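You operate a simulated robot arm through the tools that you are given. There is no shell and no other tool. Be economical: measure what you need, move in short steps, check, and stop when the job is done.

Carry out the task below with a simulated two-armed robot. There is one attempt and no reset: what you move stays moved.

JOB
Tighten the teal bolt in the jig in two stages: 45, then 80.
Fine: use the green runner, no refused run, hang it back.

The check looks at the end state, three seconds after you hand in, the way a careful person would. Anything else that was tipped, shoved, dropped, spilled or broken makes it a failure.

ROBOT AND FRAMES
Two 6-joint arms with two-finger grippers on one trunk, on a base that drives. Base frame: it is fixed to the floor where the robot stands at the start and does not move with it; the origin is under the middle of the robot, x ahead of it, y to its left, z up. Readings come in mm, degrees, newtons and seconds.
The left shoulder is at the start at [70, 176, 1240], the right one opposite. With the tool pointing down near the work surface each hand reaches from about 460 to 780 mm from the robot's upright axis, wherever it stands, measured 20 degrees to its own side. Places, roughly: eighty key of the green controller [1000, -300, 900]; green controller [1000, -300, 1000]; green runner (6x6x27 cm) [600, 0, 1000]; teal bolt (3x3x6 cm) [700, -300, 900]; teal hole [700, -300, 900]. Payload 2.45 kg a hand.
The TCP of each hand is the grasp point between the finger pads, 26 mm short of the fingertips. In the tool frame z runs along the fingers and y along their closing line. Largest opening 96 mm; the body of the gripper starts 69 mm behind the TCP.
Orientation is that of the tool frame in the base frame, as a unit quaternion [x, y, z, w]. With the fingers straight down and closing along the base's y, the tool's x points along the base's -x, its y along +y and its z along -z.

CONTROLS
- The arms move only by the tool move_arm. It takes "left_steps", "right_steps" or both (then of equal length, played together; a hand with none holds still); each is a list of rows, each an object (a shift or turn left out is 0, a gripper value left out holds the last) with "offset": the shift along the tool's x, y, z in m, a list of three; "rotation": the turn, a rotation vector about the tool's x, y, z in degrees, a list of three; "gripper": the opening in per cent of the stroke, from 0 (shut) to 100 (fully open). In form: [{"offset": [x, y, z], "rotation": [rx, ry, rz], "gripper": gripper}, ...]. A call has 1 to 8 rows; each row shifts and turns the commanded pose from where the row before left it, along the tool's axes as they then stand. A row lasts 0.2 s, in which the tool goes at most 50 mm and 8.6 degrees; a call with a longer step from one row to the next is refused whole, and so is a gripper value outside its range. Where a pose cannot be reached the arm comes as near as it can. A force on the tool above 40 N (or 10 N above the force at the start of the call, whichever is more), or a blocked arm, ends the call early, and 0.2 s more pass. The fingers move at their own pace and stop on an object; they squeeze with about 40 N. The grip force told is the motor's: it shows also when the fingers shut on nothing. Time passes only in rows, and 0.2 s behind the last, so rows that do not move let the fingers close. The reply holds the time, the measured pose of the TCP, the force on the tool along the base axes, the opening and the grip force, in the units named above and with some noise, with the torque about the TCP (base axes, N m) and any sound that the robot's microphone picked up.
- Cameras (640 x 400 px; columns grow to the right, rows downward): "scene" is now at [134.8, -22.3, 1555.2]; the picture's right is [-0.24, -0.97, -0.00], its down [-0.60, 0.15, -0.79] and it looks along [0.77, -0.19, -0.62] (base axes); focal length 269 px, centre (320, 200). "left" rides on the left gripper at [82, -3, -98] in its tool frame; the picture's right is [0.04, 1.00, 0.00], its down [-0.73, 0.03, -0.68] and it looks along [-0.68, 0.03, 0.73] (tool axes); focal length 256 px, centre (320, 200). "right" rides on the right gripper at [82, 3, -98] in its tool frame; the picture's right is [-0.04, 1.00, 0.00], its down [-0.73, -0.03, -0.68] and it looks along [-0.68, -0.03, 0.73] (tool axes); focal length 256 px, centre (320, 200). There is no depth. A picture from a camera that has moved, and an enlarged one, comes with that camera's place and axes in the base frame and with its lens.
- grab_frame(camera): a new picture of that camera. The clock stands still meanwhile.
- raise_lower(by): slides the trunk up (or, below 0, down) by that many mm; the arms and the scene camera ride with it, the base frame stays. It gives what a move gives, with no picture.
- drive_base(legs): drives the robot by 1 to 6 legs, each [ahead, left, turn to the left] in mm, mm and degrees, along the robot's own axes; the way and the turn of a leg run together, so that a leg with both is an arc; at most 1500 mm and 180 degrees a leg. The arms and the cameras ride along, it lands a little off, and it stops where it bumps. It gives what a move gives.
- head_to(pan, tilt): turns the head with the scene camera to pan (to the left, within 86 degrees either way) and tilt (down, from -29 to 69), counted from straight ahead of the robot. It gives what a move gives.
- inspect(camera, box): a new picture of the part [left, top, right, bottom] of that camera's present view, enlarged. The clock stands still meanwhile.
- finish_job(): hands the job in; it is judged then, once.

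Go step by step. Nothing tells you exact positions but the pictures and the camera data: compare them with the known pose of the tool, close in by small moves and look again before you grip or let go. The budget is 120 turns and 92 pictures, counting those below and the enlarged ones. Unless the task says otherwise, let go and move clear before handing in, and close with one line.

The tools are called after ">>>" as a command line: name --argument value ..., lists and objects as JSON in quotes. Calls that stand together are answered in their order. move_arm: Moves the arms, as the interface text tells. Its arguments: {"type":"object","properties":{"left_steps":{"type":"array"},"right_steps":{"type":"array"}},"required":[]} The other tools are called the same way: raise_lower (by) slides the trunk up or down; drive_base (legs) drives the base; head_to (pan, tilt) turns the head that bears the scene camera; grab_frame (camera) takes a picture; inspect (camera, box) takes an enlarged picture of a part of a camera's view; finish_job () hands the job in.

At the start:

```text
t: 0.0
left_ee_pos: [638.5, 88.9, 1351.3]
left_tool_rot: [0.0, 1.0, 0.0, 0.001]
left_contact_force: [0.8, -0.1, 0.8]
left_wrist_torque: [-0.03, 0.01, -0.04]
left_gripper_width: 95.9
left_grasp_force: 0.0
right_ee_pos: [504.2, -312.3, 1359.3]
right_tool_rot: [0.0, 1.0, -0.001, 0.001]
right_contact_force: [-0.1, 0.6, 1.0]
right_wrist_torque: [-0.03, 0.0, 0.0]
right_gripper_width: 96.0
right_grasp_force: 0.0
trunk travel left (down, up): [-725.0, 115.0]
robot x, y, heading: [-1.2, 0.7, -0.1]
head pan, tilt: [-13.9, 37.9]
```

scene: 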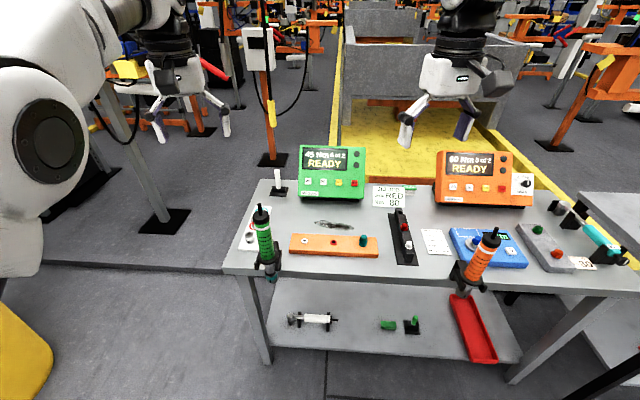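
right: 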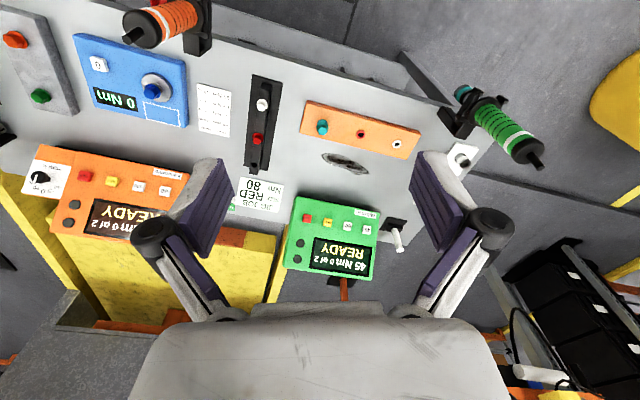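
left: 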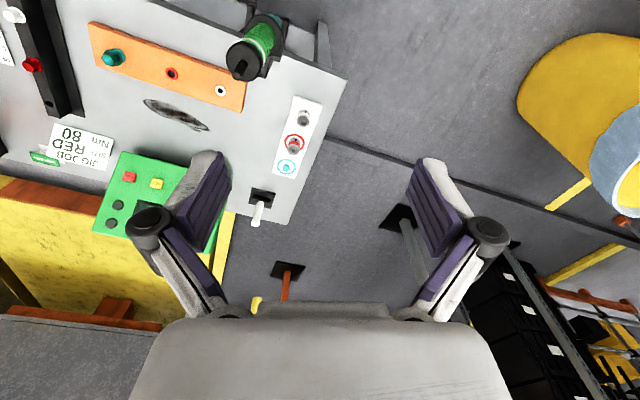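

I see a bench with a green controller, a green runner in a holder at the near left, and an orange jig with a teal bolt. I'll enlarge those parts first.

>>> inspect --camera "scene" --box '[220, 130, 440, 290]'

>>> inspect --camera "right" --box '[220, 70, 560, 290]'

>>> inspect --camera "left" --box '[20, 0, 340, 230]'

```text
2.50 times, centred on (330, 210) of scene
camera zoom: at [134.8, -22.3, 1555.2], right [-0.24, -0.97, 0.0], down [-0.6, 0.15, -0.79], along [0.77, -0.19, -0.62], focal length 672 px, centre (295, 175)
```

zoom: 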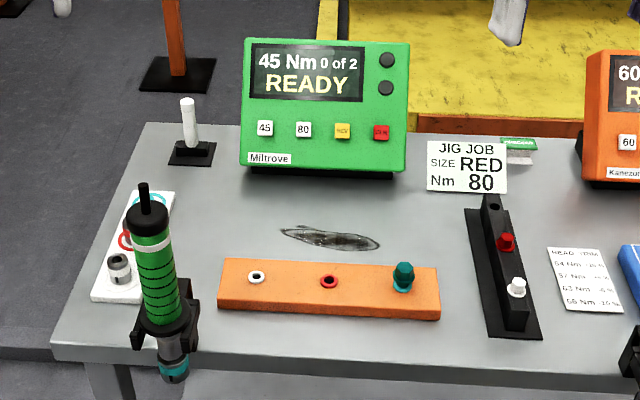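

```text
1.82 times, centred on (390, 180) of right
camera zoom: at [422.7, -308.7, 1456.6], right [0.04, 1.0, 0.0], down [0.73, -0.03, 0.68], along [0.68, -0.03, -0.73], focal length 465 px, centre (193, 236)
```

zoom: 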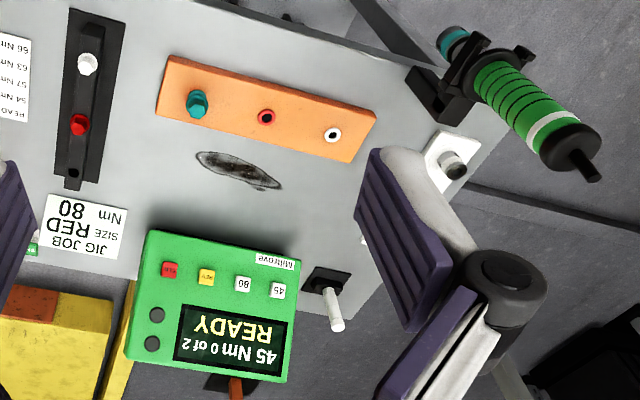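

```text
1.74 times, centred on (180, 115) of left
camera zoom: at [556.9, 85.2, 1450.5], right [-0.04, 1.0, 0.0], down [0.73, 0.03, 0.68], along [0.68, 0.03, -0.73], focal length 445 px, centre (564, 348)
```

zoom: 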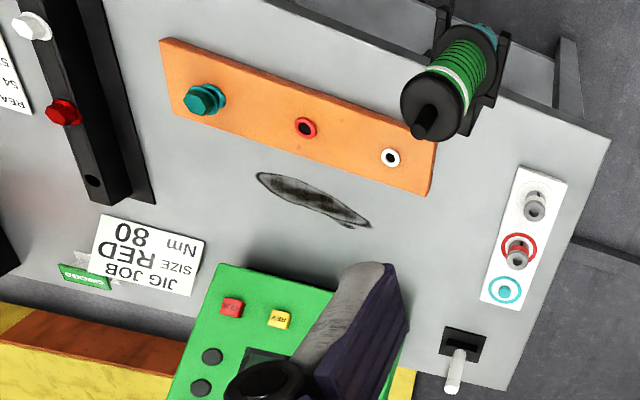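

Teal bolt is in the jig near [715,-310,885]; the runner stands near [650,0] from z≈855 to 1130 and already carries the teal socket. I'll look closer at the holder, the controller and the cards.

>>> inspect --camera "scene" --box '[235, 195, 305, 290]'

>>> inspect --camera "scene" --box '[290, 140, 430, 215]'

>>> inspect --camera "right" --box '[425, 75, 560, 180]'

>>> inspect --camera "scene" --box '[280, 225, 390, 265]'

```text
4.21 times, centred on (270, 242) of scene
camera zoom: at [134.8, -22.3, 1555.2], right [-0.24, -0.97, 0.0], down [-0.6, 0.15, -0.79], along [0.77, -0.19, -0.62], focal length 1132 px, centre (530, 21)
```

zoom: 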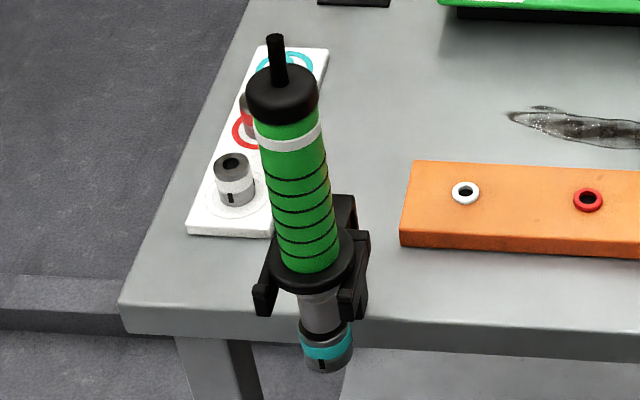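

```text
4.57 times, centred on (360, 178) of scene
camera zoom: at [134.8, -22.3, 1555.2], right [-0.24, -0.97, 0.0], down [-0.6, 0.15, -0.79], along [0.77, -0.19, -0.62], focal length 1229 px, centre (137, 303)
```

zoom: 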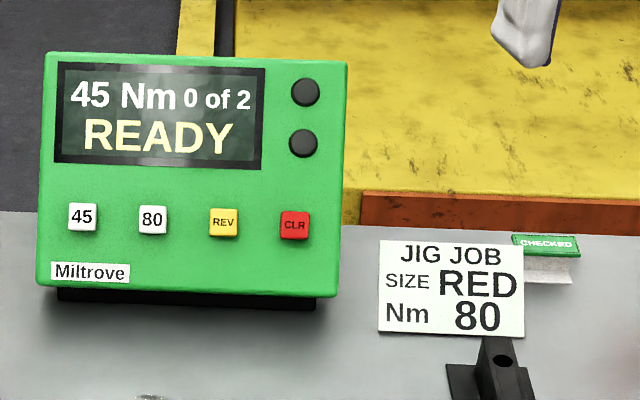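

```text
3.81 times, centred on (492, 128) of right
camera zoom: at [422.7, -308.7, 1456.6], right [0.04, 1.0, 0.0], down [0.73, -0.03, 0.68], along [0.68, -0.03, -0.73], focal length 975 px, centre (-337, 476)
```

zoom: 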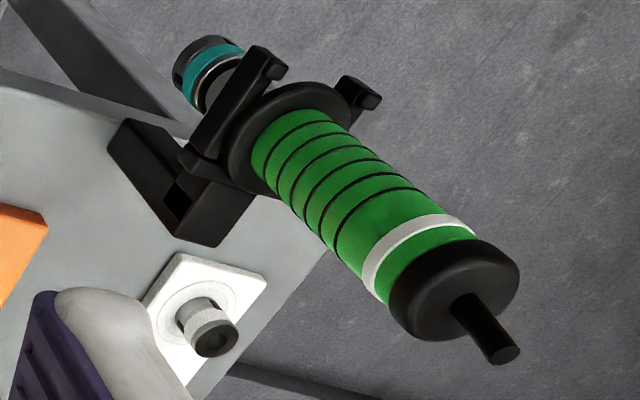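

```text
5.82 times, centred on (335, 245) of scene
camera zoom: at [134.8, -22.3, 1555.2], right [-0.24, -0.97, 0.0], down [-0.6, 0.15, -0.79], along [0.77, -0.19, -0.62], focal length 1564 px, centre (233, -62)
```

zoom: 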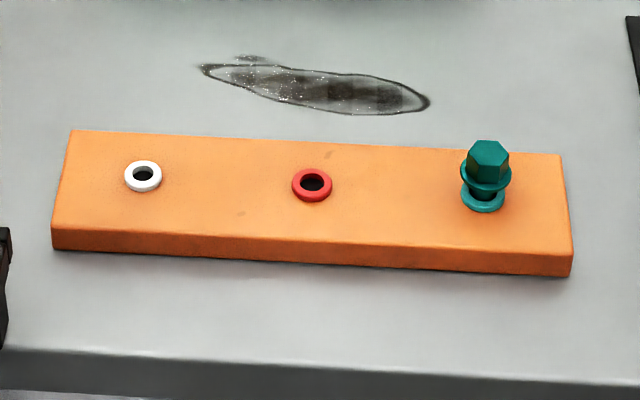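

The runner's flange rests on a two-pronged fork open toward me, and the table is yawed about -18°. I'll turn the robot square to the table, shift left a little, and look again.

>>> drive_base --legs '[[0, 0, -18], [10, 90, 0]]'

>>> head_to --pan 0 --tilt 42

>>> grab_frame --camera "scene"

>>> grab_frame --camera "right"

>>> grab_frame --camera "left"

```text
t: 2.1
left_ee_pos: [670.6, -34.6, 1350.9]
left_tool_rot: [0.155, 0.988, 0.001, 0.001]
left_contact_force: [-0.1, -0.1, 0.1]
left_wrist_torque: [0.05, -0.04, 0.01]
left_gripper_width: 95.8
left_grasp_force: 0.0
right_ee_pos: [418.1, -373.7, 1358.1]
right_tool_rot: [0.155, 0.988, 0.002, 0.0]
right_contact_force: [0.5, -0.2, 0.3]
right_wrist_torque: [0.02, -0.01, -0.04]
right_gripper_width: 96.1
right_grasp_force: 0.0
trunk travel left (down, up): [-725.0, 115.0]
robot x, y, heading: [36.3, 80.7, -17.9]
head pan, tilt: [-13.9, 37.9]
```

```text
t: 2.9
left_ee_pos: [672.0, -28.9, 1352.3]
left_tool_rot: [0.155, 0.988, -0.001, 0.0]
left_contact_force: [0.0, -0.2, 0.4]
left_wrist_torque: [-0.06, -0.02, 0.0]
left_gripper_width: 95.6
left_grasp_force: 0.1
right_ee_pos: [420.5, -368.1, 1360.0]
right_tool_rot: [0.157, 0.988, -0.001, 0.0]
right_contact_force: [-0.2, 0.4, -0.1]
right_wrist_torque: [-0.06, -0.02, -0.02]
right_gripper_width: 96.2
right_grasp_force: 0.0
trunk travel left (down, up): [-725.0, 115.0]
robot x, y, heading: [36.1, 82.8, -17.8]
head pan, tilt: [0.0, 42.0]
```

```text
81 pictures are left
camera scene: at [165.4, 40.8, 1549.2], right [-0.31, -0.95, 0.0], down [-0.64, 0.21, -0.74], along [0.71, -0.23, -0.67], focal length 269 px, centre (320, 200)
```

scene: 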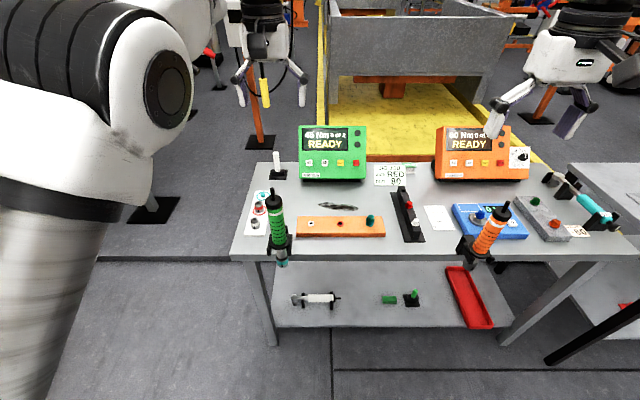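

```text
80 pictures are left
camera right: at [344.3, -340.2, 1457.1], right [0.35, 0.94, 0.0], down [0.69, -0.25, 0.68], along [0.64, -0.24, -0.73], focal length 256 px, centre (320, 200)
```

right: 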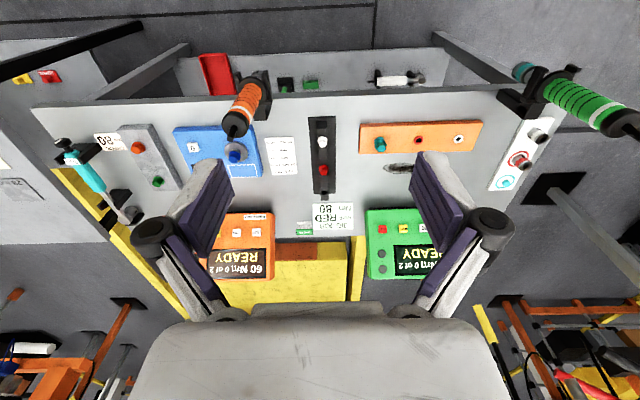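

```text
79 pictures are left
camera left: at [593.4, -7.1, 1450.4], right [0.27, 0.96, 0.0], down [0.71, -0.2, 0.68], along [0.66, -0.18, -0.73], focal length 256 px, centre (320, 200)
```

left: 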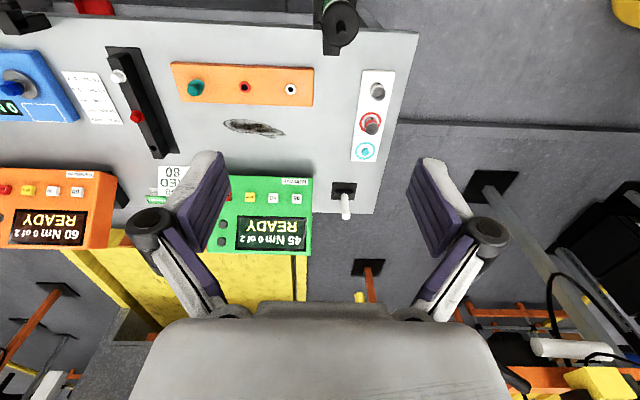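

The table is now square to the robot. I'll move the left hand out to the left and bring the right hand high above the runner.

>>> move_arm --left_steps '[{"offset": [0.01, 0.045, 0]}, {"offset": [0.01, 0.045, 0]}, {"offset": [0.01, 0.045, 0]}, {"offset": [0.01, 0.045, 0]}, {"offset": [0.01, 0.045, 0]}, {"offset": [0.01, 0.03, 0]}, {"offset": [0, 0, 0]}, {"offset": [0, 0, 0]}]' --right_steps '[{"offset": [-0.012, 0, -0.02]}, {"offset": [-0.012, 0.03, 0]}, {"offset": [-0.012, 0.045, 0]}, {"offset": [-0.012, 0.045, 0]}, {"offset": [-0.012, 0.045, 0]}, {"offset": [-0.012, 0.045, 0]}, {"offset": [-0.012, 0.045, 0]}, {"offset": [-0.012, 0.045, 0]}]'

>>> move_arm --right_steps '[{"offset": [-0.005, 0.045, 0]}, {"offset": [-0.005, 0.045, 0]}, {"offset": [0, 0.035, 0]}, {"offset": [0, 0, 0]}]'

>>> grab_frame --camera "right"

>>> inspect --camera "scene" --box '[210, 120, 450, 290]'

```text
t: 4.9
left_ee_pos: [692.4, 231.7, 1351.4]
left_tool_rot: [0.156, 0.988, 0.0, 0.001]
left_contact_force: [-0.5, 0.2, -0.3]
left_wrist_torque: [-0.01, 0.0, 0.0]
left_gripper_width: 96.2
left_grasp_force: 0.0
right_ee_pos: [602.2, -139.8, 1392.6]
right_tool_rot: [0.175, 0.984, 0.022, 0.006]
right_contact_force: [-0.9, 0.1, -0.1]
right_wrist_torque: [0.03, -0.02, -0.02]
right_gripper_width: 96.0
right_grasp_force: 0.0
trunk travel left (down, up): [-725.0, 115.0]
robot x, y, heading: [34.2, 80.7, -17.9]
head pan, tilt: [0.0, 42.0]
stopped in row 8 (right hand): the arm was blocked; the commanded pose is now the measured one
```

```text
t: 5.9
left_ee_pos: [693.5, 230.2, 1349.9]
left_tool_rot: [0.157, 0.988, 0.0, 0.0]
left_contact_force: [0.0, -0.5, -0.7]
left_wrist_torque: [0.0, 0.0, -0.02]
left_gripper_width: 96.0
left_grasp_force: 0.0
right_ee_pos: [620.9, -93.2, 1384.9]
right_tool_rot: [0.187, 0.982, 0.032, 0.0]
right_contact_force: [0.5, 0.3, 1.2]
right_wrist_torque: [0.01, 0.03, 0.04]
right_gripper_width: 96.1
right_grasp_force: 0.0
right hand out of reach, approached as far as the arm can: row 1, 2, 3
trunk travel left (down, up): [-725.0, 115.0]
robot x, y, heading: [40.5, 77.9, -18.0]
head pan, tilt: [0.0, 42.0]
```

```text
78 pictures are left
camera right: at [545.8, -66.0, 1483.0], right [0.4, 0.91, 0.06], down [0.66, -0.34, 0.67], along [0.63, -0.23, -0.74], focal length 256 px, centre (320, 200)
```

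right: 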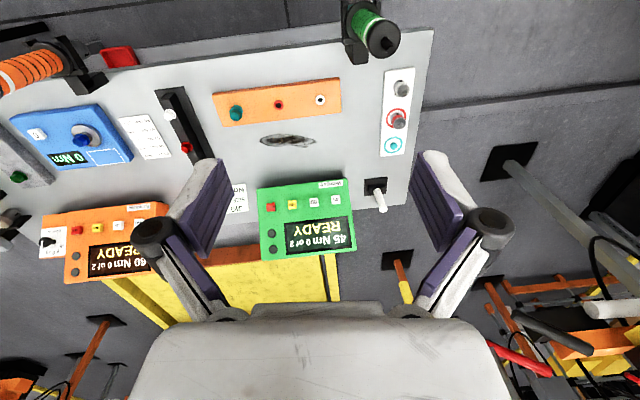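

```text
2.35 times, centred on (330, 205) of scene
camera zoom: at [166.5, 39.4, 1549.0], right [-0.31, -0.95, 0.0], down [-0.64, 0.21, -0.74], along [0.71, -0.23, -0.67], focal length 632 px, centre (296, 188)
```

zoom: 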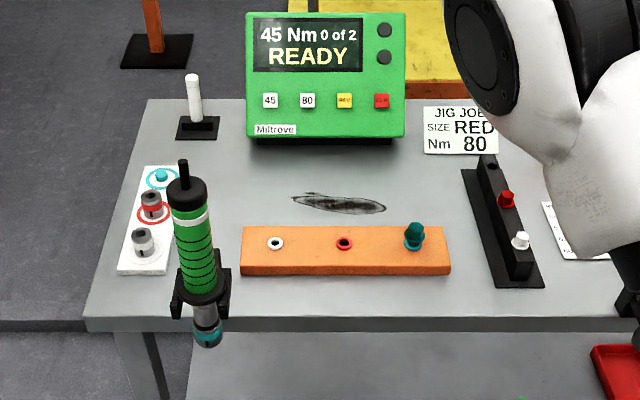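

The right arm is too stretched at this height. I'll shift the base 60 mm left, raise the trunk 80 mm, and lower the hand to about 1250 mm.

>>> drive_base --legs '[[0, 60, 0]]'

>>> raise_lower --by 80

>>> move_arm --right_steps '[{"offset": [0, 0, 0.045]}, {"offset": [0, 0, 0.045]}, {"offset": [0, 0, 0.045]}, {"offset": [0, 0, 0.045]}, {"offset": [0, 0, 0.03]}, {"offset": [0, 0, 0]}]'

>>> grab_frame --camera "right"

```text
t: 6.8
left_ee_pos: [708.0, 278.4, 1354.0]
left_tool_rot: [0.157, 0.988, 0.004, 0.002]
left_contact_force: [0.0, -1.0, -0.4]
left_wrist_torque: [0.06, -0.02, -0.02]
left_gripper_width: 96.0
left_grasp_force: 0.1
right_ee_pos: [633.9, -46.4, 1389.0]
right_tool_rot: [0.189, 0.981, 0.036, 0.005]
right_contact_force: [-0.1, -1.5, -0.5]
right_wrist_torque: [0.07, -0.03, 0.0]
right_gripper_width: 96.1
right_grasp_force: 0.0
trunk travel left (down, up): [-725.0, 115.0]
robot x, y, heading: [53.8, 138.0, -18.3]
head pan, tilt: [0.0, 42.0]
```

```text
t: 8.0
left_ee_pos: [710.5, 283.2, 1431.4]
left_tool_rot: [0.158, 0.987, 0.001, 0.001]
left_contact_force: [0.7, 0.3, -0.5]
left_wrist_torque: [0.03, 0.01, 0.03]
left_gripper_width: 96.1
left_grasp_force: 0.0
right_ee_pos: [636.3, -42.9, 1468.0]
right_tool_rot: [0.19, 0.981, 0.035, 0.004]
right_contact_force: [-0.6, 0.2, -0.3]
right_wrist_torque: [0.03, -0.02, 0.02]
right_gripper_width: 95.8
right_grasp_force: 0.1
trunk travel left (down, up): [-805.0, 35.0]
robot x, y, heading: [52.9, 137.7, -18.0]
head pan, tilt: [0.0, 42.0]
```

```text
t: 9.6
left_ee_pos: [709.8, 285.3, 1432.0]
left_tool_rot: [0.156, 0.988, 0.001, 0.0]
left_contact_force: [0.3, -0.7, -0.3]
left_wrist_torque: [0.0, -0.02, 0.0]
left_gripper_width: 96.0
left_grasp_force: 0.1
right_ee_pos: [662.6, -94.2, 1279.7]
right_tool_rot: [0.209, 0.976, 0.054, 0.009]
right_contact_force: [-0.5, 0.7, 0.5]
right_wrist_torque: [-0.01, 0.01, 0.01]
right_gripper_width: 96.2
right_grasp_force: 0.1
right hand out of reach, approached as far as the arm can: row 2, 3, 4, 5
trunk travel left (down, up): [-805.0, 35.0]
robot x, y, heading: [54.3, 136.7, -18.0]
head pan, tilt: [0.0, 42.0]
stopped in row 6 (right hand): the arm was blocked; the commanded pose is now the measured one
```

```text
76 pictures are left
camera right: at [586.6, -67.5, 1377.4], right [0.44, 0.89, 0.11], down [0.63, -0.4, 0.67], along [0.64, -0.23, -0.74], focal length 256 px, centre (320, 200)
```

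right: 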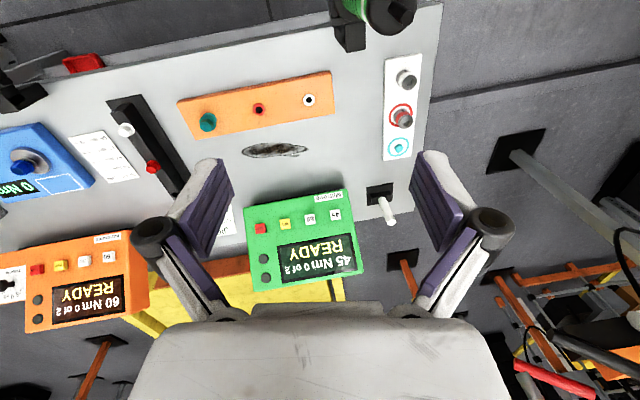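

The right hand does not work across the midline. I'll move it to its own side, restore it upright, and drive the base left so the runner lies on the right-hand side.

>>> move_arm --right_steps '[{"offset": [0, -0.03, -0.01], "rotation": [0, 0, 0]}, {"offset": [0, -0.04, 0], "rotation": [3.1, 0, -3.1]}, {"offset": [0, -0.04, 0], "rotation": [3.1, 0, -3.1]}, {"offset": [0, -0.04, 0]}, {"offset": [0, 0, 0]}]'

>>> drive_base --legs '[[0, 230, 0]]'

>>> grab_frame --camera "right"

>>> grab_frame --camera "scene"

```text
t: 10.8
left_ee_pos: [710.2, 284.8, 1431.7]
left_tool_rot: [0.158, 0.988, 0.0, 0.001]
left_contact_force: [0.3, -0.7, -0.1]
left_wrist_torque: [0.01, -0.02, 0.02]
left_gripper_width: 96.0
left_grasp_force: 0.1
right_ee_pos: [606.4, -232.7, 1280.0]
right_tool_rot: [0.154, 0.988, -0.001, 0.001]
right_contact_force: [0.1, 0.8, 0.5]
right_wrist_torque: [-0.02, 0.02, 0.0]
right_gripper_width: 96.2
right_grasp_force: 0.0
trunk travel left (down, up): [-805.0, 35.0]
robot x, y, heading: [54.6, 141.4, -17.9]
head pan, tilt: [0.0, 42.0]
```

```text
t: 12.5
left_ee_pos: [781.0, 498.5, 1433.5]
left_tool_rot: [0.157, 0.988, 0.001, 0.0]
left_contact_force: [0.1, -0.7, 0.6]
left_wrist_torque: [-0.01, -0.04, -0.01]
left_gripper_width: 95.9
left_grasp_force: 0.0
right_ee_pos: [677.2, -16.5, 1278.6]
right_tool_rot: [0.156, 0.988, 0.0, 0.0]
right_contact_force: [-0.6, -0.5, 0.7]
right_wrist_torque: [0.08, -0.05, -0.01]
right_gripper_width: 95.9
right_grasp_force: 0.1
trunk travel left (down, up): [-805.0, 35.0]
robot x, y, heading: [126.4, 354.4, -18.4]
head pan, tilt: [0.0, 42.0]
```

```text
75 pictures are left
camera right: at [601.5, 12.1, 1376.8], right [0.35, 0.94, 0.0], down [0.69, -0.25, 0.68], along [0.64, -0.23, -0.73], focal length 256 px, centre (320, 200)
```

right: 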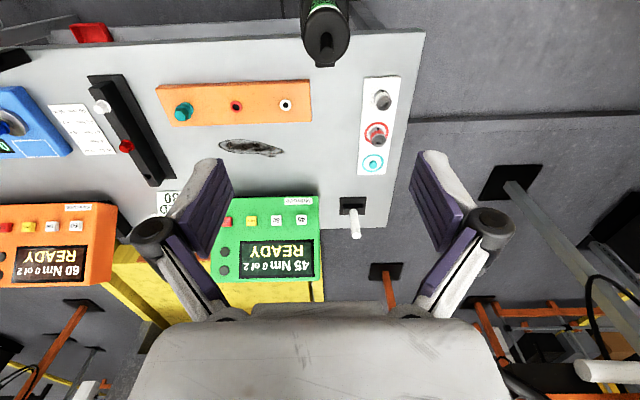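

```text
74 pictures are left
camera scene: at [252.9, 309.9, 1629.2], right [-0.31, -0.95, 0.0], down [-0.64, 0.21, -0.74], along [0.71, -0.23, -0.67], focal length 269 px, centre (320, 200)
```

scene: 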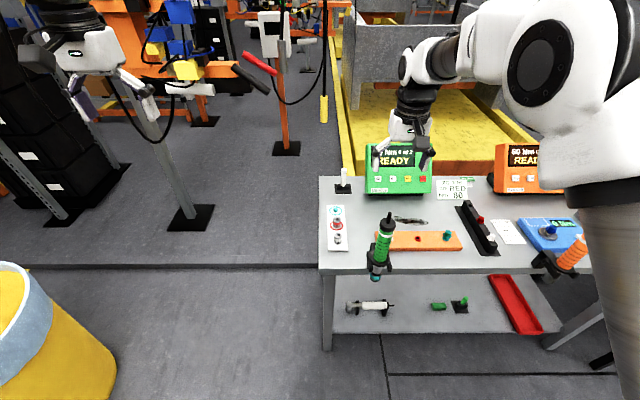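

The runner is now nearly beneath the right hand: stub tip near [655,-3,1153]. I'll centre over it and come down to about 1205 mm, then look.

>>> move_arm --right_steps '[{"offset": [0.025, 0.007, 0]}, {"offset": [0, 0, 0.04]}, {"offset": [0, 0, 0.034]}, {"offset": [0, 0, 0]}]'

>>> grab_frame --camera "right"

>>> inspect --camera "scene" --box '[320, 130, 480, 290]'

```text
t: 13.5
left_ee_pos: [779.9, 503.7, 1433.2]
left_tool_rot: [0.157, 0.988, 0.0, 0.002]
left_contact_force: [-0.9, -0.1, 0.0]
left_wrist_torque: [-0.01, -0.02, 0.01]
left_gripper_width: 95.8
left_grasp_force: 0.1
right_ee_pos: [654.4, 1.0, 1204.9]
right_tool_rot: [0.155, 0.988, -0.002, 0.001]
right_contact_force: [-1.0, 0.1, 0.0]
right_wrist_torque: [0.0, -0.02, 0.02]
right_gripper_width: 96.1
right_grasp_force: 0.1
trunk travel left (down, up): [-805.0, 35.0]
robot x, y, heading: [125.4, 356.8, -17.9]
head pan, tilt: [0.0, 42.0]
```

```text
73 pictures are left
camera right: at [579.5, 29.6, 1302.7], right [0.34, 0.94, 0.0], down [0.69, -0.25, 0.68], along [0.64, -0.24, -0.73], focal length 256 px, centre (320, 200)
```

right: 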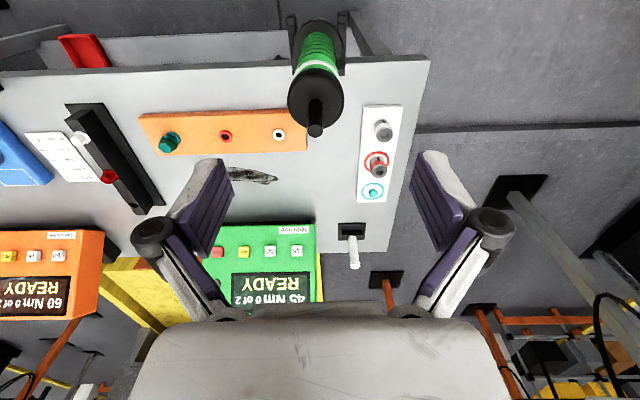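

```text
2.50 times, centred on (400, 210) of scene
camera zoom: at [252.6, 314.9, 1629.4], right [-0.31, -0.95, 0.0], down [-0.64, 0.21, -0.74], along [0.71, -0.23, -0.67], focal length 672 px, centre (120, 175)
```

zoom: 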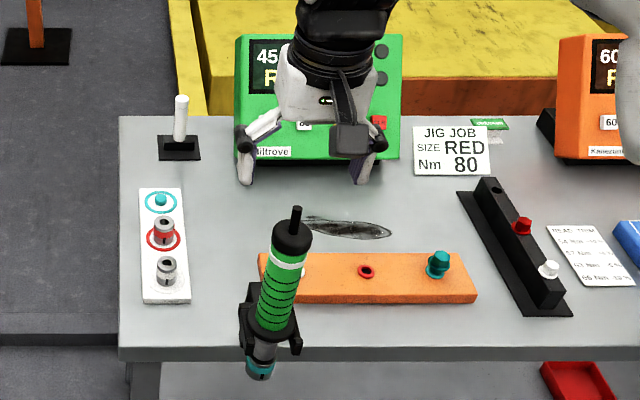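

Triangulation agrees: stub tip at about [651.5,-1,1153], cap around z 1085–1110. I'll fine-centre by 3 mm and descend in steps with open fingers straddling the cap.

>>> move_arm --right_steps '[{"offset": [0.003, -0.003, 0]}, {"offset": [0, 0, 0.03]}, {"offset": [0, 0, 0.03]}, {"offset": [0, 0, 0]}]'

>>> grab_frame --camera "right"

>>> inspect --camera "scene" --box '[340, 150, 450, 290]'

```text
t: 14.5
left_ee_pos: [780.3, 502.9, 1431.8]
left_tool_rot: [0.159, 0.987, 0.0, 0.001]
left_contact_force: [-0.3, 0.0, 0.7]
left_wrist_torque: [0.02, 0.0, 0.02]
left_gripper_width: 96.1
left_grasp_force: 0.0
right_ee_pos: [652.7, -1.6, 1146.0]
right_tool_rot: [0.155, 0.988, -0.002, 0.0]
right_contact_force: [-0.3, -0.8, 0.5]
right_wrist_torque: [0.01, -0.02, 0.0]
right_gripper_width: 95.9
right_grasp_force: 0.1
trunk travel left (down, up): [-805.0, 35.0]
robot x, y, heading: [126.3, 358.2, -18.3]
head pan, tilt: [0.0, 42.0]
```

```text
71 pictures are left
camera right: at [577.2, 27.6, 1243.0], right [0.35, 0.94, 0.0], down [0.69, -0.25, 0.68], along [0.64, -0.24, -0.73], focal length 256 px, centre (320, 200)
```

right: 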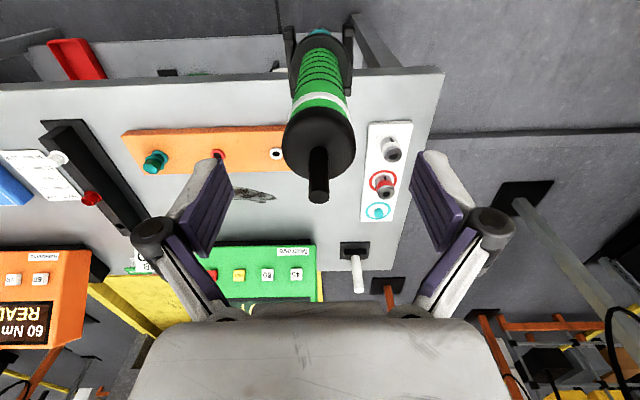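

```text
2.86 times, centred on (395, 220) of scene
camera zoom: at [253.9, 313.8, 1629.3], right [-0.31, -0.95, 0.0], down [-0.64, 0.21, -0.74], along [0.71, -0.23, -0.67], focal length 768 px, centre (106, 143)
```

zoom: 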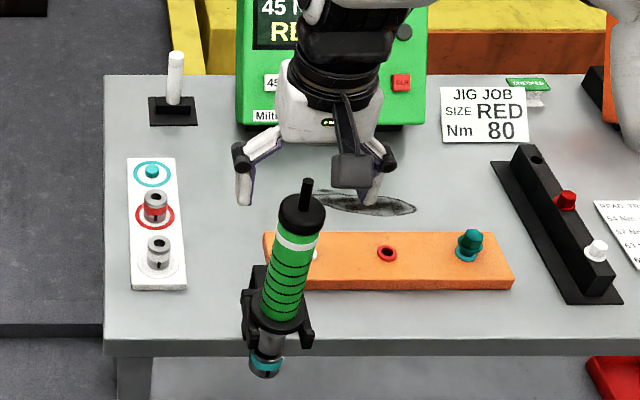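

Alignment is within about a millimetre (stub tip at tool x≈0,y≈0; cap top ≈1110). Descending to z≈1098 and closing gently.

>>> move_arm --right_steps '[{"offset": [0, 0, 0.024]}, {"offset": [0, 0, 0.023]}, {"offset": [0, 0, 0]}]'

>>> grab_frame --camera "right"

```text
t: 15.3
left_ee_pos: [780.6, 503.0, 1431.8]
left_tool_rot: [0.158, 0.987, 0.001, 0.002]
left_contact_force: [0.6, 0.3, 0.4]
left_wrist_torque: [-0.02, -0.03, -0.01]
left_gripper_width: 96.1
left_grasp_force: 0.1
right_ee_pos: [651.3, -1.6, 1099.5]
right_tool_rot: [0.156, 0.988, 0.0, 0.001]
right_contact_force: [0.1, 0.7, 0.0]
right_wrist_torque: [0.01, -0.01, -0.01]
right_gripper_width: 96.3
right_grasp_force: 0.1
trunk travel left (down, up): [-805.0, 35.0]
robot x, y, heading: [127.8, 358.5, -18.0]
head pan, tilt: [0.0, 42.0]
```

```text
69 pictures are left
camera right: at [576.2, 26.3, 1195.8], right [0.35, 0.94, 0.0], down [0.69, -0.25, 0.68], along [0.64, -0.24, -0.73], focal length 256 px, centre (320, 200)
```

right: 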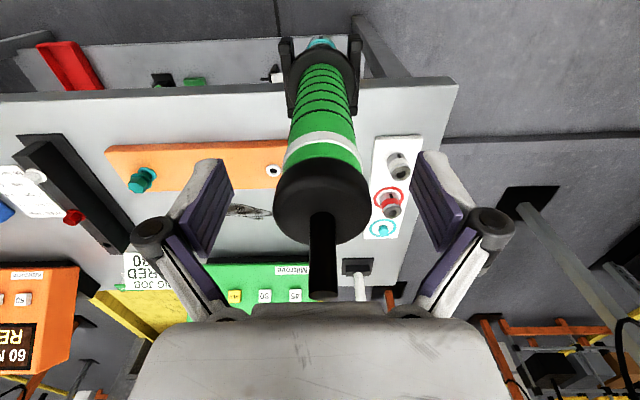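

The cap sits centred between the pads at TCP height. Closing the gripper.

>>> move_arm --right_steps '[{"gripper": 40}, {"gripper": 20}, {"gripper": 0}, {"gripper": 0}, {"gripper": 0}]'

>>> inspect --camera "right" --box '[200, 20, 460, 310]'

```text
t: 16.5
left_ee_pos: [781.9, 504.0, 1431.5]
left_tool_rot: [0.157, 0.988, 0.0, 0.001]
left_contact_force: [-1.0, 0.4, 0.8]
left_wrist_torque: [0.0, -0.01, -0.04]
left_gripper_width: 96.1
left_grasp_force: 0.0
right_ee_pos: [652.0, -2.3, 1098.8]
right_tool_rot: [0.156, 0.988, -0.002, 0.001]
right_contact_force: [4.2, 0.3, 8.9]
right_wrist_torque: [-0.38, -0.25, 0.12]
right_gripper_width: 37.5
right_grasp_force: 39.7
trunk travel left (down, up): [-805.0, 35.0]
robot x, y, heading: [124.1, 354.4, -17.8]
head pan, tilt: [0.0, 42.0]
```

```text
1.38 times, centred on (330, 165) of right
camera zoom: at [577.0, 26.6, 1196.3], right [0.34, 0.94, 0.0], down [0.69, -0.25, 0.68], along [0.64, -0.24, -0.73], focal length 353 px, centre (306, 248)
```

zoom: 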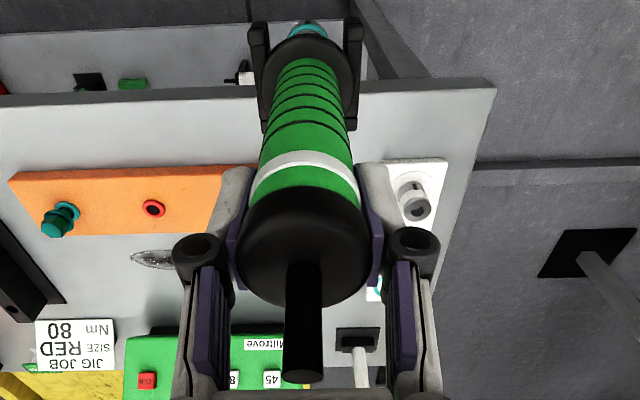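

Gripped (37.5 mm, 40 N). Hang pose recorded: TCP [652,-2.3,1098.8]. Lifting 25 mm straight up and checking.

>>> move_arm --right_steps '[{"offset": [0, 0, -0.008]}, {"offset": [0, 0, -0.008]}, {"offset": [0, 0, -0.009]}, {"offset": [0, 0, 0]}]'

>>> inspect --camera "right" --box '[200, 20, 460, 310]'

>>> inspect --camera "scene" --box '[340, 170, 450, 290]'

```text
t: 17.5
left_ee_pos: [784.1, 500.9, 1431.0]
left_tool_rot: [0.158, 0.987, 0.001, 0.0]
left_contact_force: [-0.2, -0.2, 0.2]
left_wrist_torque: [0.02, -0.02, 0.0]
left_gripper_width: 95.9
left_grasp_force: 0.1
right_ee_pos: [652.7, -2.8, 1122.7]
right_tool_rot: [0.155, 0.988, -0.001, -0.001]
right_contact_force: [-0.2, 0.3, -9.8]
right_wrist_torque: [-0.01, -0.05, -0.02]
right_gripper_width: 37.5
right_grasp_force: 40.2
trunk travel left (down, up): [-805.0, 35.0]
robot x, y, heading: [126.5, 357.7, -18.2]
head pan, tilt: [0.0, 42.0]
```

```text
1.38 times, centred on (330, 165) of right
camera zoom: at [577.6, 25.8, 1220.4], right [0.34, 0.94, 0.0], down [0.69, -0.25, 0.68], along [0.64, -0.24, -0.73], focal length 353 px, centre (306, 248)
```

zoom: 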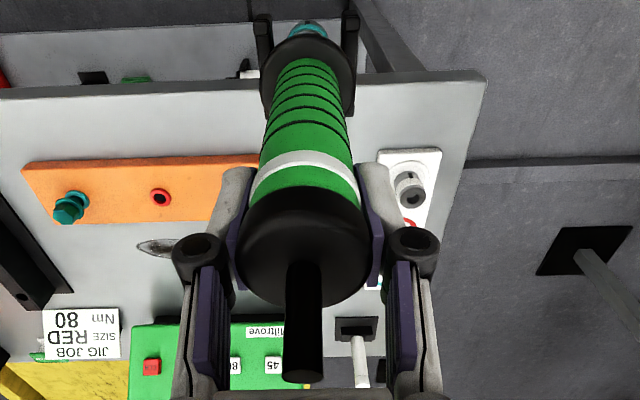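

```text
3.33 times, centred on (395, 230) of scene
camera zoom: at [255.9, 312.2, 1629.0], right [-0.31, -0.95, 0.0], down [-0.64, 0.21, -0.74], along [0.71, -0.23, -0.67], focal length 896 px, centre (70, 100)
```

zoom: 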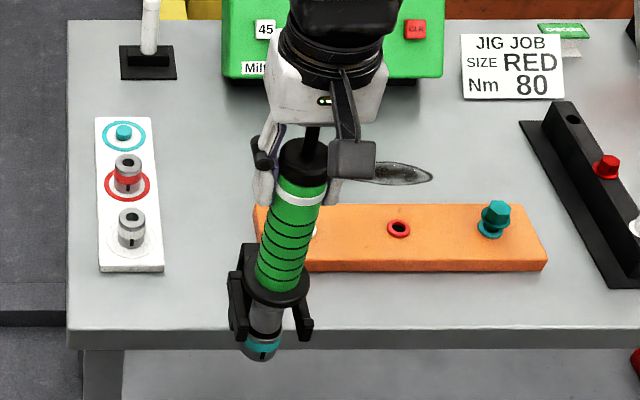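

The runner is free of the lips and hangs straight (≈1 kg). Pulling it out toward the robot, then raising it.

>>> move_arm --right_steps '[{"offset": [0.015, 0, 0]}, {"offset": [0.02, 0, 0]}, {"offset": [0.025, 0, 0]}, {"offset": [0.025, 0, 0]}, {"offset": [0.025, 0, 0]}, {"offset": [0, 0, -0.02]}, {"offset": [0, 0, -0.04]}, {"offset": [0, 0, -0.04]}]'

>>> grab_frame --camera "scene"

>>> grab_frame --camera "right"

```text
t: 19.3
left_ee_pos: [782.2, 504.5, 1431.7]
left_tool_rot: [0.157, 0.988, 0.0, 0.001]
left_contact_force: [-0.3, 0.2, 0.3]
left_wrist_torque: [-0.02, -0.01, -0.01]
left_gripper_width: 96.3
left_grasp_force: 0.0
right_ee_pos: [545.8, 32.6, 1223.9]
right_tool_rot: [0.155, 0.988, -0.002, 0.001]
right_contact_force: [-0.2, 0.9, -8.9]
right_wrist_torque: [0.0, -0.03, -0.02]
right_gripper_width: 37.5
right_grasp_force: 39.7
trunk travel left (down, up): [-805.0, 35.0]
robot x, y, heading: [125.8, 356.0, -18.1]
head pan, tilt: [0.0, 42.0]
```

```text
65 pictures are left
camera scene: at [252.8, 314.0, 1629.3], right [-0.31, -0.95, 0.0], down [-0.64, 0.21, -0.74], along [0.71, -0.23, -0.67], focal length 269 px, centre (320, 200)
```

scene: 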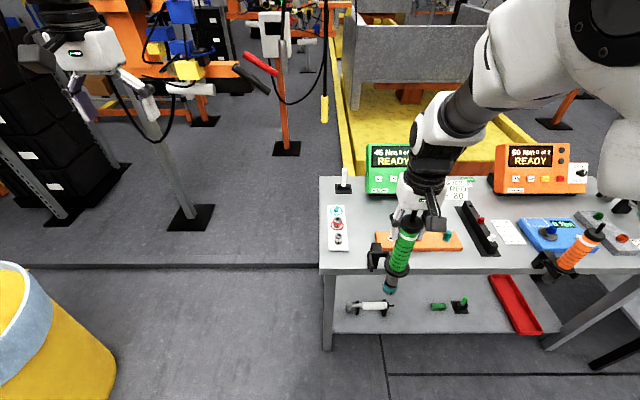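

```text
64 pictures are left
camera right: at [470.3, 60.3, 1320.8], right [0.35, 0.94, 0.0], down [0.69, -0.25, 0.68], along [0.64, -0.24, -0.73], focal length 256 px, centre (320, 200)
```

right: 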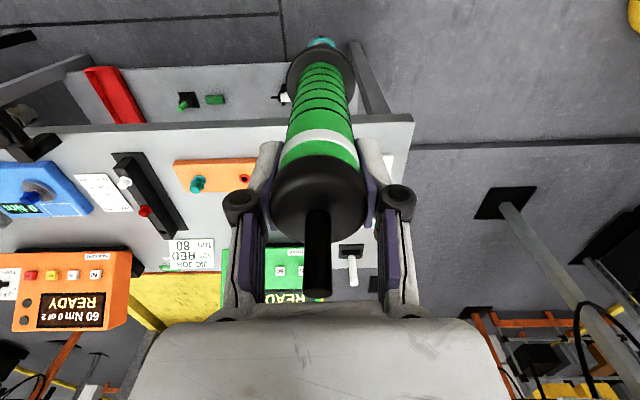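

The runner is out and held upright. The bolt is about 148 mm deeper and 270 mm to the right of the hang point, so I'll drive right 265 mm and ahead 90 mm.

>>> drive_base --legs '[[0, -265, 0], [90, 0, 0]]'

>>> grab_frame --camera "scene"

>>> grab_frame --camera "right"

```text
t: 21.9
left_ee_pos: [779.3, 222.6, 1435.2]
left_tool_rot: [0.159, 0.987, 0.0, 0.004]
left_contact_force: [0.4, 1.1, 0.8]
left_wrist_torque: [0.02, -0.07, -0.02]
left_gripper_width: 95.7
left_grasp_force: 0.0
right_ee_pos: [542.9, -248.7, 1225.5]
right_tool_rot: [0.158, 0.988, -0.001, 0.002]
right_contact_force: [-1.5, 1.5, -8.2]
right_wrist_torque: [-0.04, -0.06, 0.01]
right_gripper_width: 37.3
right_grasp_force: 40.3
trunk travel left (down, up): [-805.0, 35.0]
robot x, y, heading: [126.3, 79.7, -18.4]
head pan, tilt: [0.0, 42.0]
```

```text
63 pictures are left
camera scene: at [249.3, 36.2, 1630.0], right [-0.32, -0.95, 0.0], down [-0.63, 0.21, -0.75], along [0.71, -0.24, -0.67], focal length 269 px, centre (320, 200)
```

scene: 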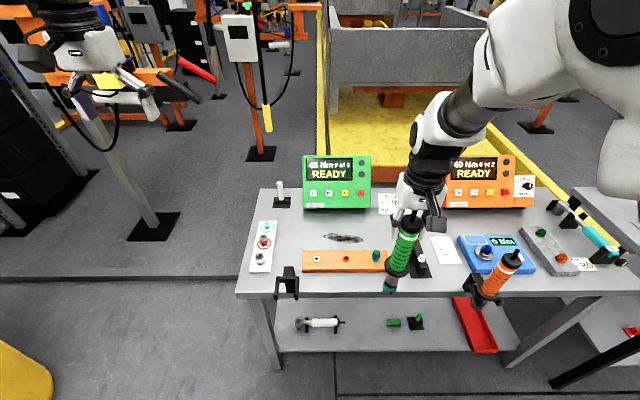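

```text
62 pictures are left
camera right: at [466.8, -219.1, 1322.4], right [0.35, 0.94, 0.0], down [0.68, -0.25, 0.68], along [0.64, -0.24, -0.73], focal length 256 px, centre (320, 200)
```

right: 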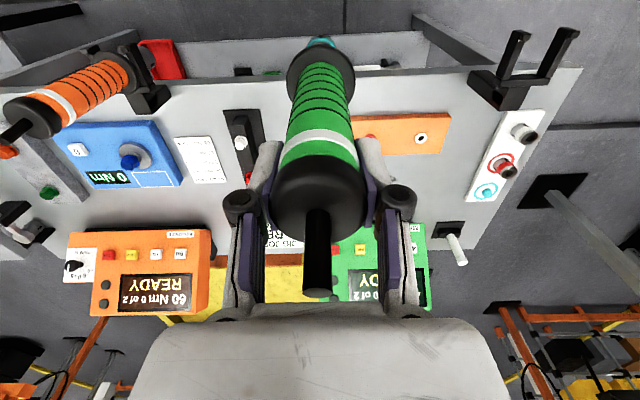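

The base is placed; the bolt should be ~176 mm ahead of the held runner. I'll advance 150 mm while turning the left hand to the right so its camera can watch from the side.

>>> move_arm --right_steps '[{"offset": [-0.02, 0, 0]}, {"offset": [-0.025, 0, 0]}, {"offset": [-0.025, 0, 0]}, {"offset": [-0.025, 0, 0]}, {"offset": [-0.025, 0, 0]}, {"offset": [-0.03, 0, 0]}, {"offset": [0, 0, 0]}, {"offset": [0, 0, 0]}]' --left_steps '[{"rotation": [0, 0, 8.5]}, {"rotation": [0, 0, 8.5]}, {"rotation": [0, 0, 8.5]}, {"rotation": [0, 0, 8.5]}, {"rotation": [0, 0, 8.5]}, {"rotation": [0, 0, 8.5]}, {"rotation": [0, 0, 8.5]}, {"rotation": [0, 0, 8.5]}]'

>>> grab_frame --camera "left"

>>> grab_frame --camera "scene"

```text
t: 23.7
left_ee_pos: [785.3, 221.3, 1432.2]
left_tool_rot: [0.685, 0.729, 0.001, 0.001]
left_contact_force: [-0.3, 0.0, -0.8]
left_wrist_torque: [-0.03, -0.01, -0.02]
left_gripper_width: 95.9
left_grasp_force: 0.1
right_ee_pos: [689.5, -295.7, 1224.1]
right_tool_rot: [0.158, 0.987, 0.0, 0.0]
right_contact_force: [-0.1, 0.8, -8.8]
right_wrist_torque: [-0.05, -0.04, 0.01]
right_gripper_width: 37.2
right_grasp_force: 39.9
trunk travel left (down, up): [-805.0, 35.0]
robot x, y, heading: [127.0, 77.9, -18.5]
head pan, tilt: [0.0, 42.0]
```

```text
61 pictures are left
camera left: at [775.9, 301.9, 1531.1], right [0.99, 0.1, 0.0], down [0.07, -0.73, 0.68], along [0.07, -0.68, -0.73], focal length 256 px, centre (320, 200)
```

left: 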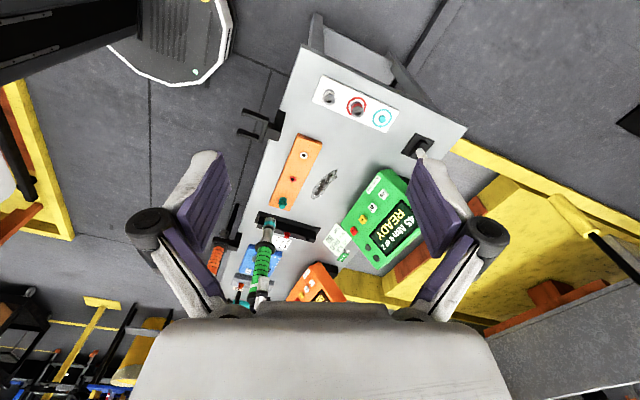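

```text
60 pictures are left
camera scene: at [255.5, 34.1, 1629.3], right [-0.32, -0.95, 0.0], down [-0.63, 0.21, -0.74], along [0.71, -0.23, -0.67], focal length 269 px, centre (320, 200)
```

scene: 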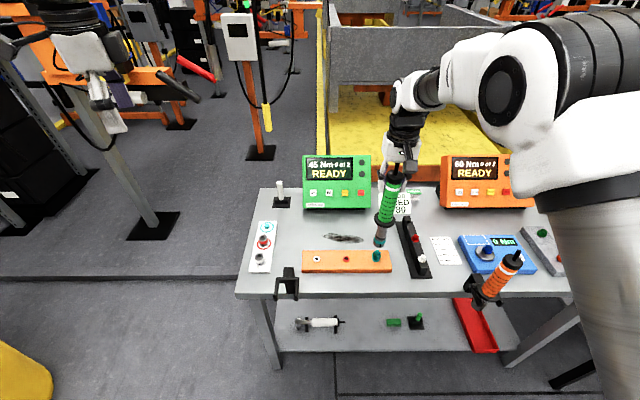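

The side view works; I'll bring the left hand closer and lower for a sharper look, still well clear of everything.

>>> move_arm --left_steps '[{"offset": [-0.03, 0, 0.035]}, {"offset": [-0.03, 0, 0.035]}, {"offset": [-0.03, 0, 0.035]}, {"offset": [-0.03, 0, 0.035]}, {"offset": [-0.03, 0, 0.035]}, {"offset": [-0.03, 0, 0.035]}, {"offset": [0, 0, 0.02]}, {"offset": [0, 0, 0]}]'

>>> grab_frame --camera "left"

>>> inspect --camera "scene" --box '[320, 160, 440, 280]'

```text
t: 25.5
left_ee_pos: [797.2, 40.8, 1201.8]
left_tool_rot: [0.685, 0.729, 0.001, 0.001]
left_contact_force: [0.6, 1.4, -0.3]
left_wrist_torque: [-0.04, -0.05, 0.01]
left_gripper_width: 96.1
left_grasp_force: 0.0
right_ee_pos: [691.6, -296.1, 1222.6]
right_tool_rot: [0.159, 0.987, -0.001, 0.0]
right_contact_force: [0.1, 0.0, -8.6]
right_wrist_torque: [-0.04, -0.03, -0.01]
right_gripper_width: 37.4
right_grasp_force: 40.2
trunk travel left (down, up): [-805.0, 35.0]
robot x, y, heading: [124.7, 76.3, -18.3]
head pan, tilt: [0.0, 42.0]
```

```text
59 pictures are left
camera left: at [788.3, 121.4, 1299.3], right [0.99, 0.1, 0.0], down [0.07, -0.73, 0.68], along [0.07, -0.68, -0.73], focal length 256 px, centre (320, 200)
```

left: 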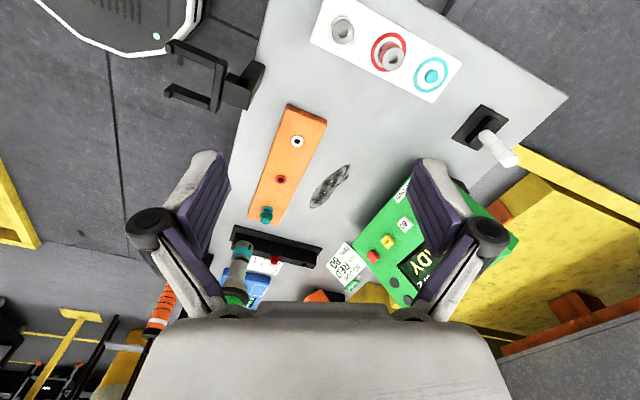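

```text
3.33 times, centred on (380, 220) of scene
camera zoom: at [256.9, 33.6, 1629.1], right [-0.32, -0.95, 0.0], down [-0.64, 0.21, -0.74], along [0.7, -0.23, -0.67], focal length 896 px, centre (120, 133)
```

zoom: 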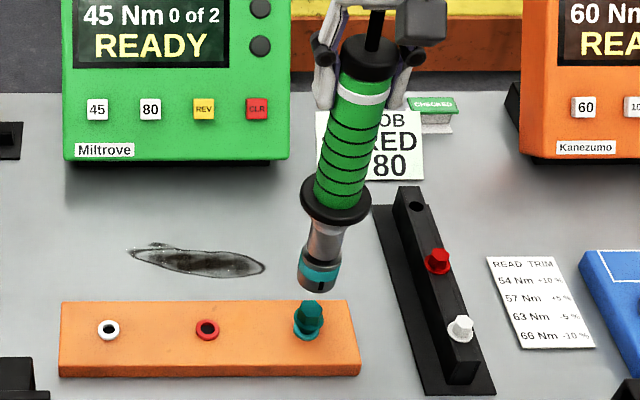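

Socket bottom is at about z 974 (≈248 mm below the TCP); the bolt head is around [710,-311,888]. I'll zoom the left view to refine.

>>> inspect --camera "left" --box '[200, 160, 320, 310]'

```text
2.67 times, centred on (260, 235) of left
camera zoom: at [788.3, 121.4, 1299.3], right [0.99, 0.1, 0.0], down [0.07, -0.73, 0.68], along [0.07, -0.68, -0.73], focal length 683 px, centre (480, 107)
```

zoom: 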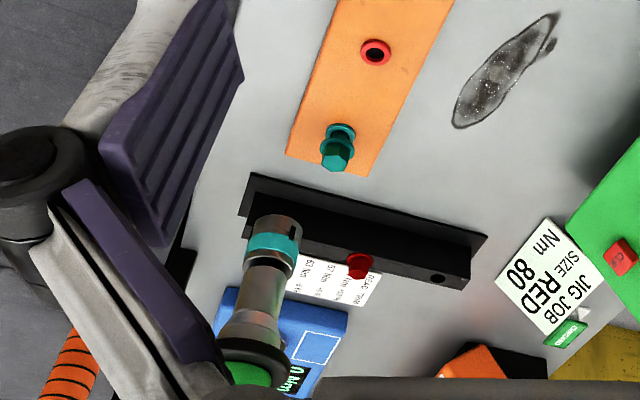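

The socket end looks offset toward the robot relative to the TCP (a slight tilt, ~2°). I'll take tighter zooms from both cameras to measure it.

>>> inspect --camera "left" --box '[210, 200, 290, 320]'

>>> inspect --camera "scene" --box '[355, 160, 425, 260]'

>>> inspect --camera "right" --box '[250, 0, 390, 310]'

```text
3.33 times, centred on (250, 260) of left
camera zoom: at [788.3, 121.4, 1299.3], right [0.99, 0.1, 0.0], down [0.07, -0.73, 0.68], along [0.07, -0.68, -0.73], focal length 853 px, centre (553, 0)
```

zoom: 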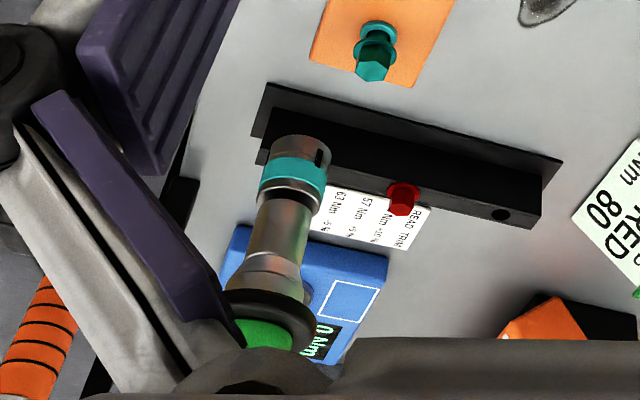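

```text
4.00 times, centred on (390, 210) of scene
camera zoom: at [256.9, 33.6, 1629.1], right [-0.32, -0.95, 0.0], down [-0.64, 0.21, -0.74], along [0.7, -0.23, -0.67], focal length 1075 px, centre (40, 160)
```

zoom: 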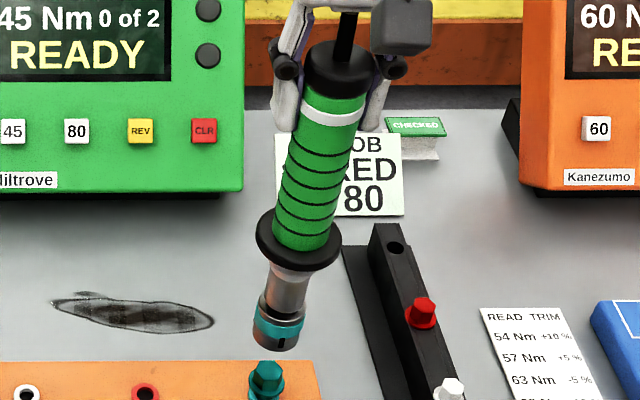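

```text
1.29 times, centred on (320, 155) of right
camera zoom: at [615.6, -266.8, 1320.4], right [0.35, 0.94, 0.0], down [0.69, -0.26, 0.68], along [0.64, -0.24, -0.73], focal length 330 px, centre (320, 258)
```

zoom: 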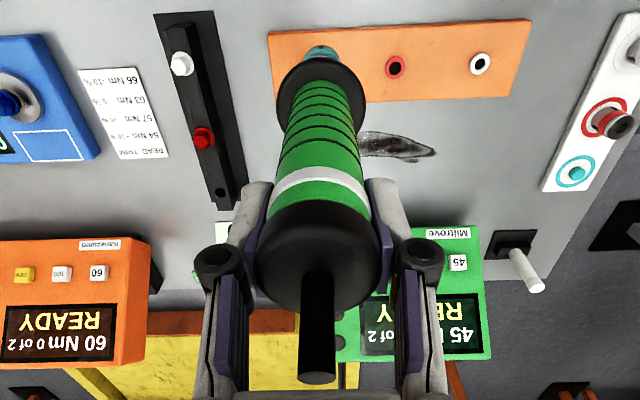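

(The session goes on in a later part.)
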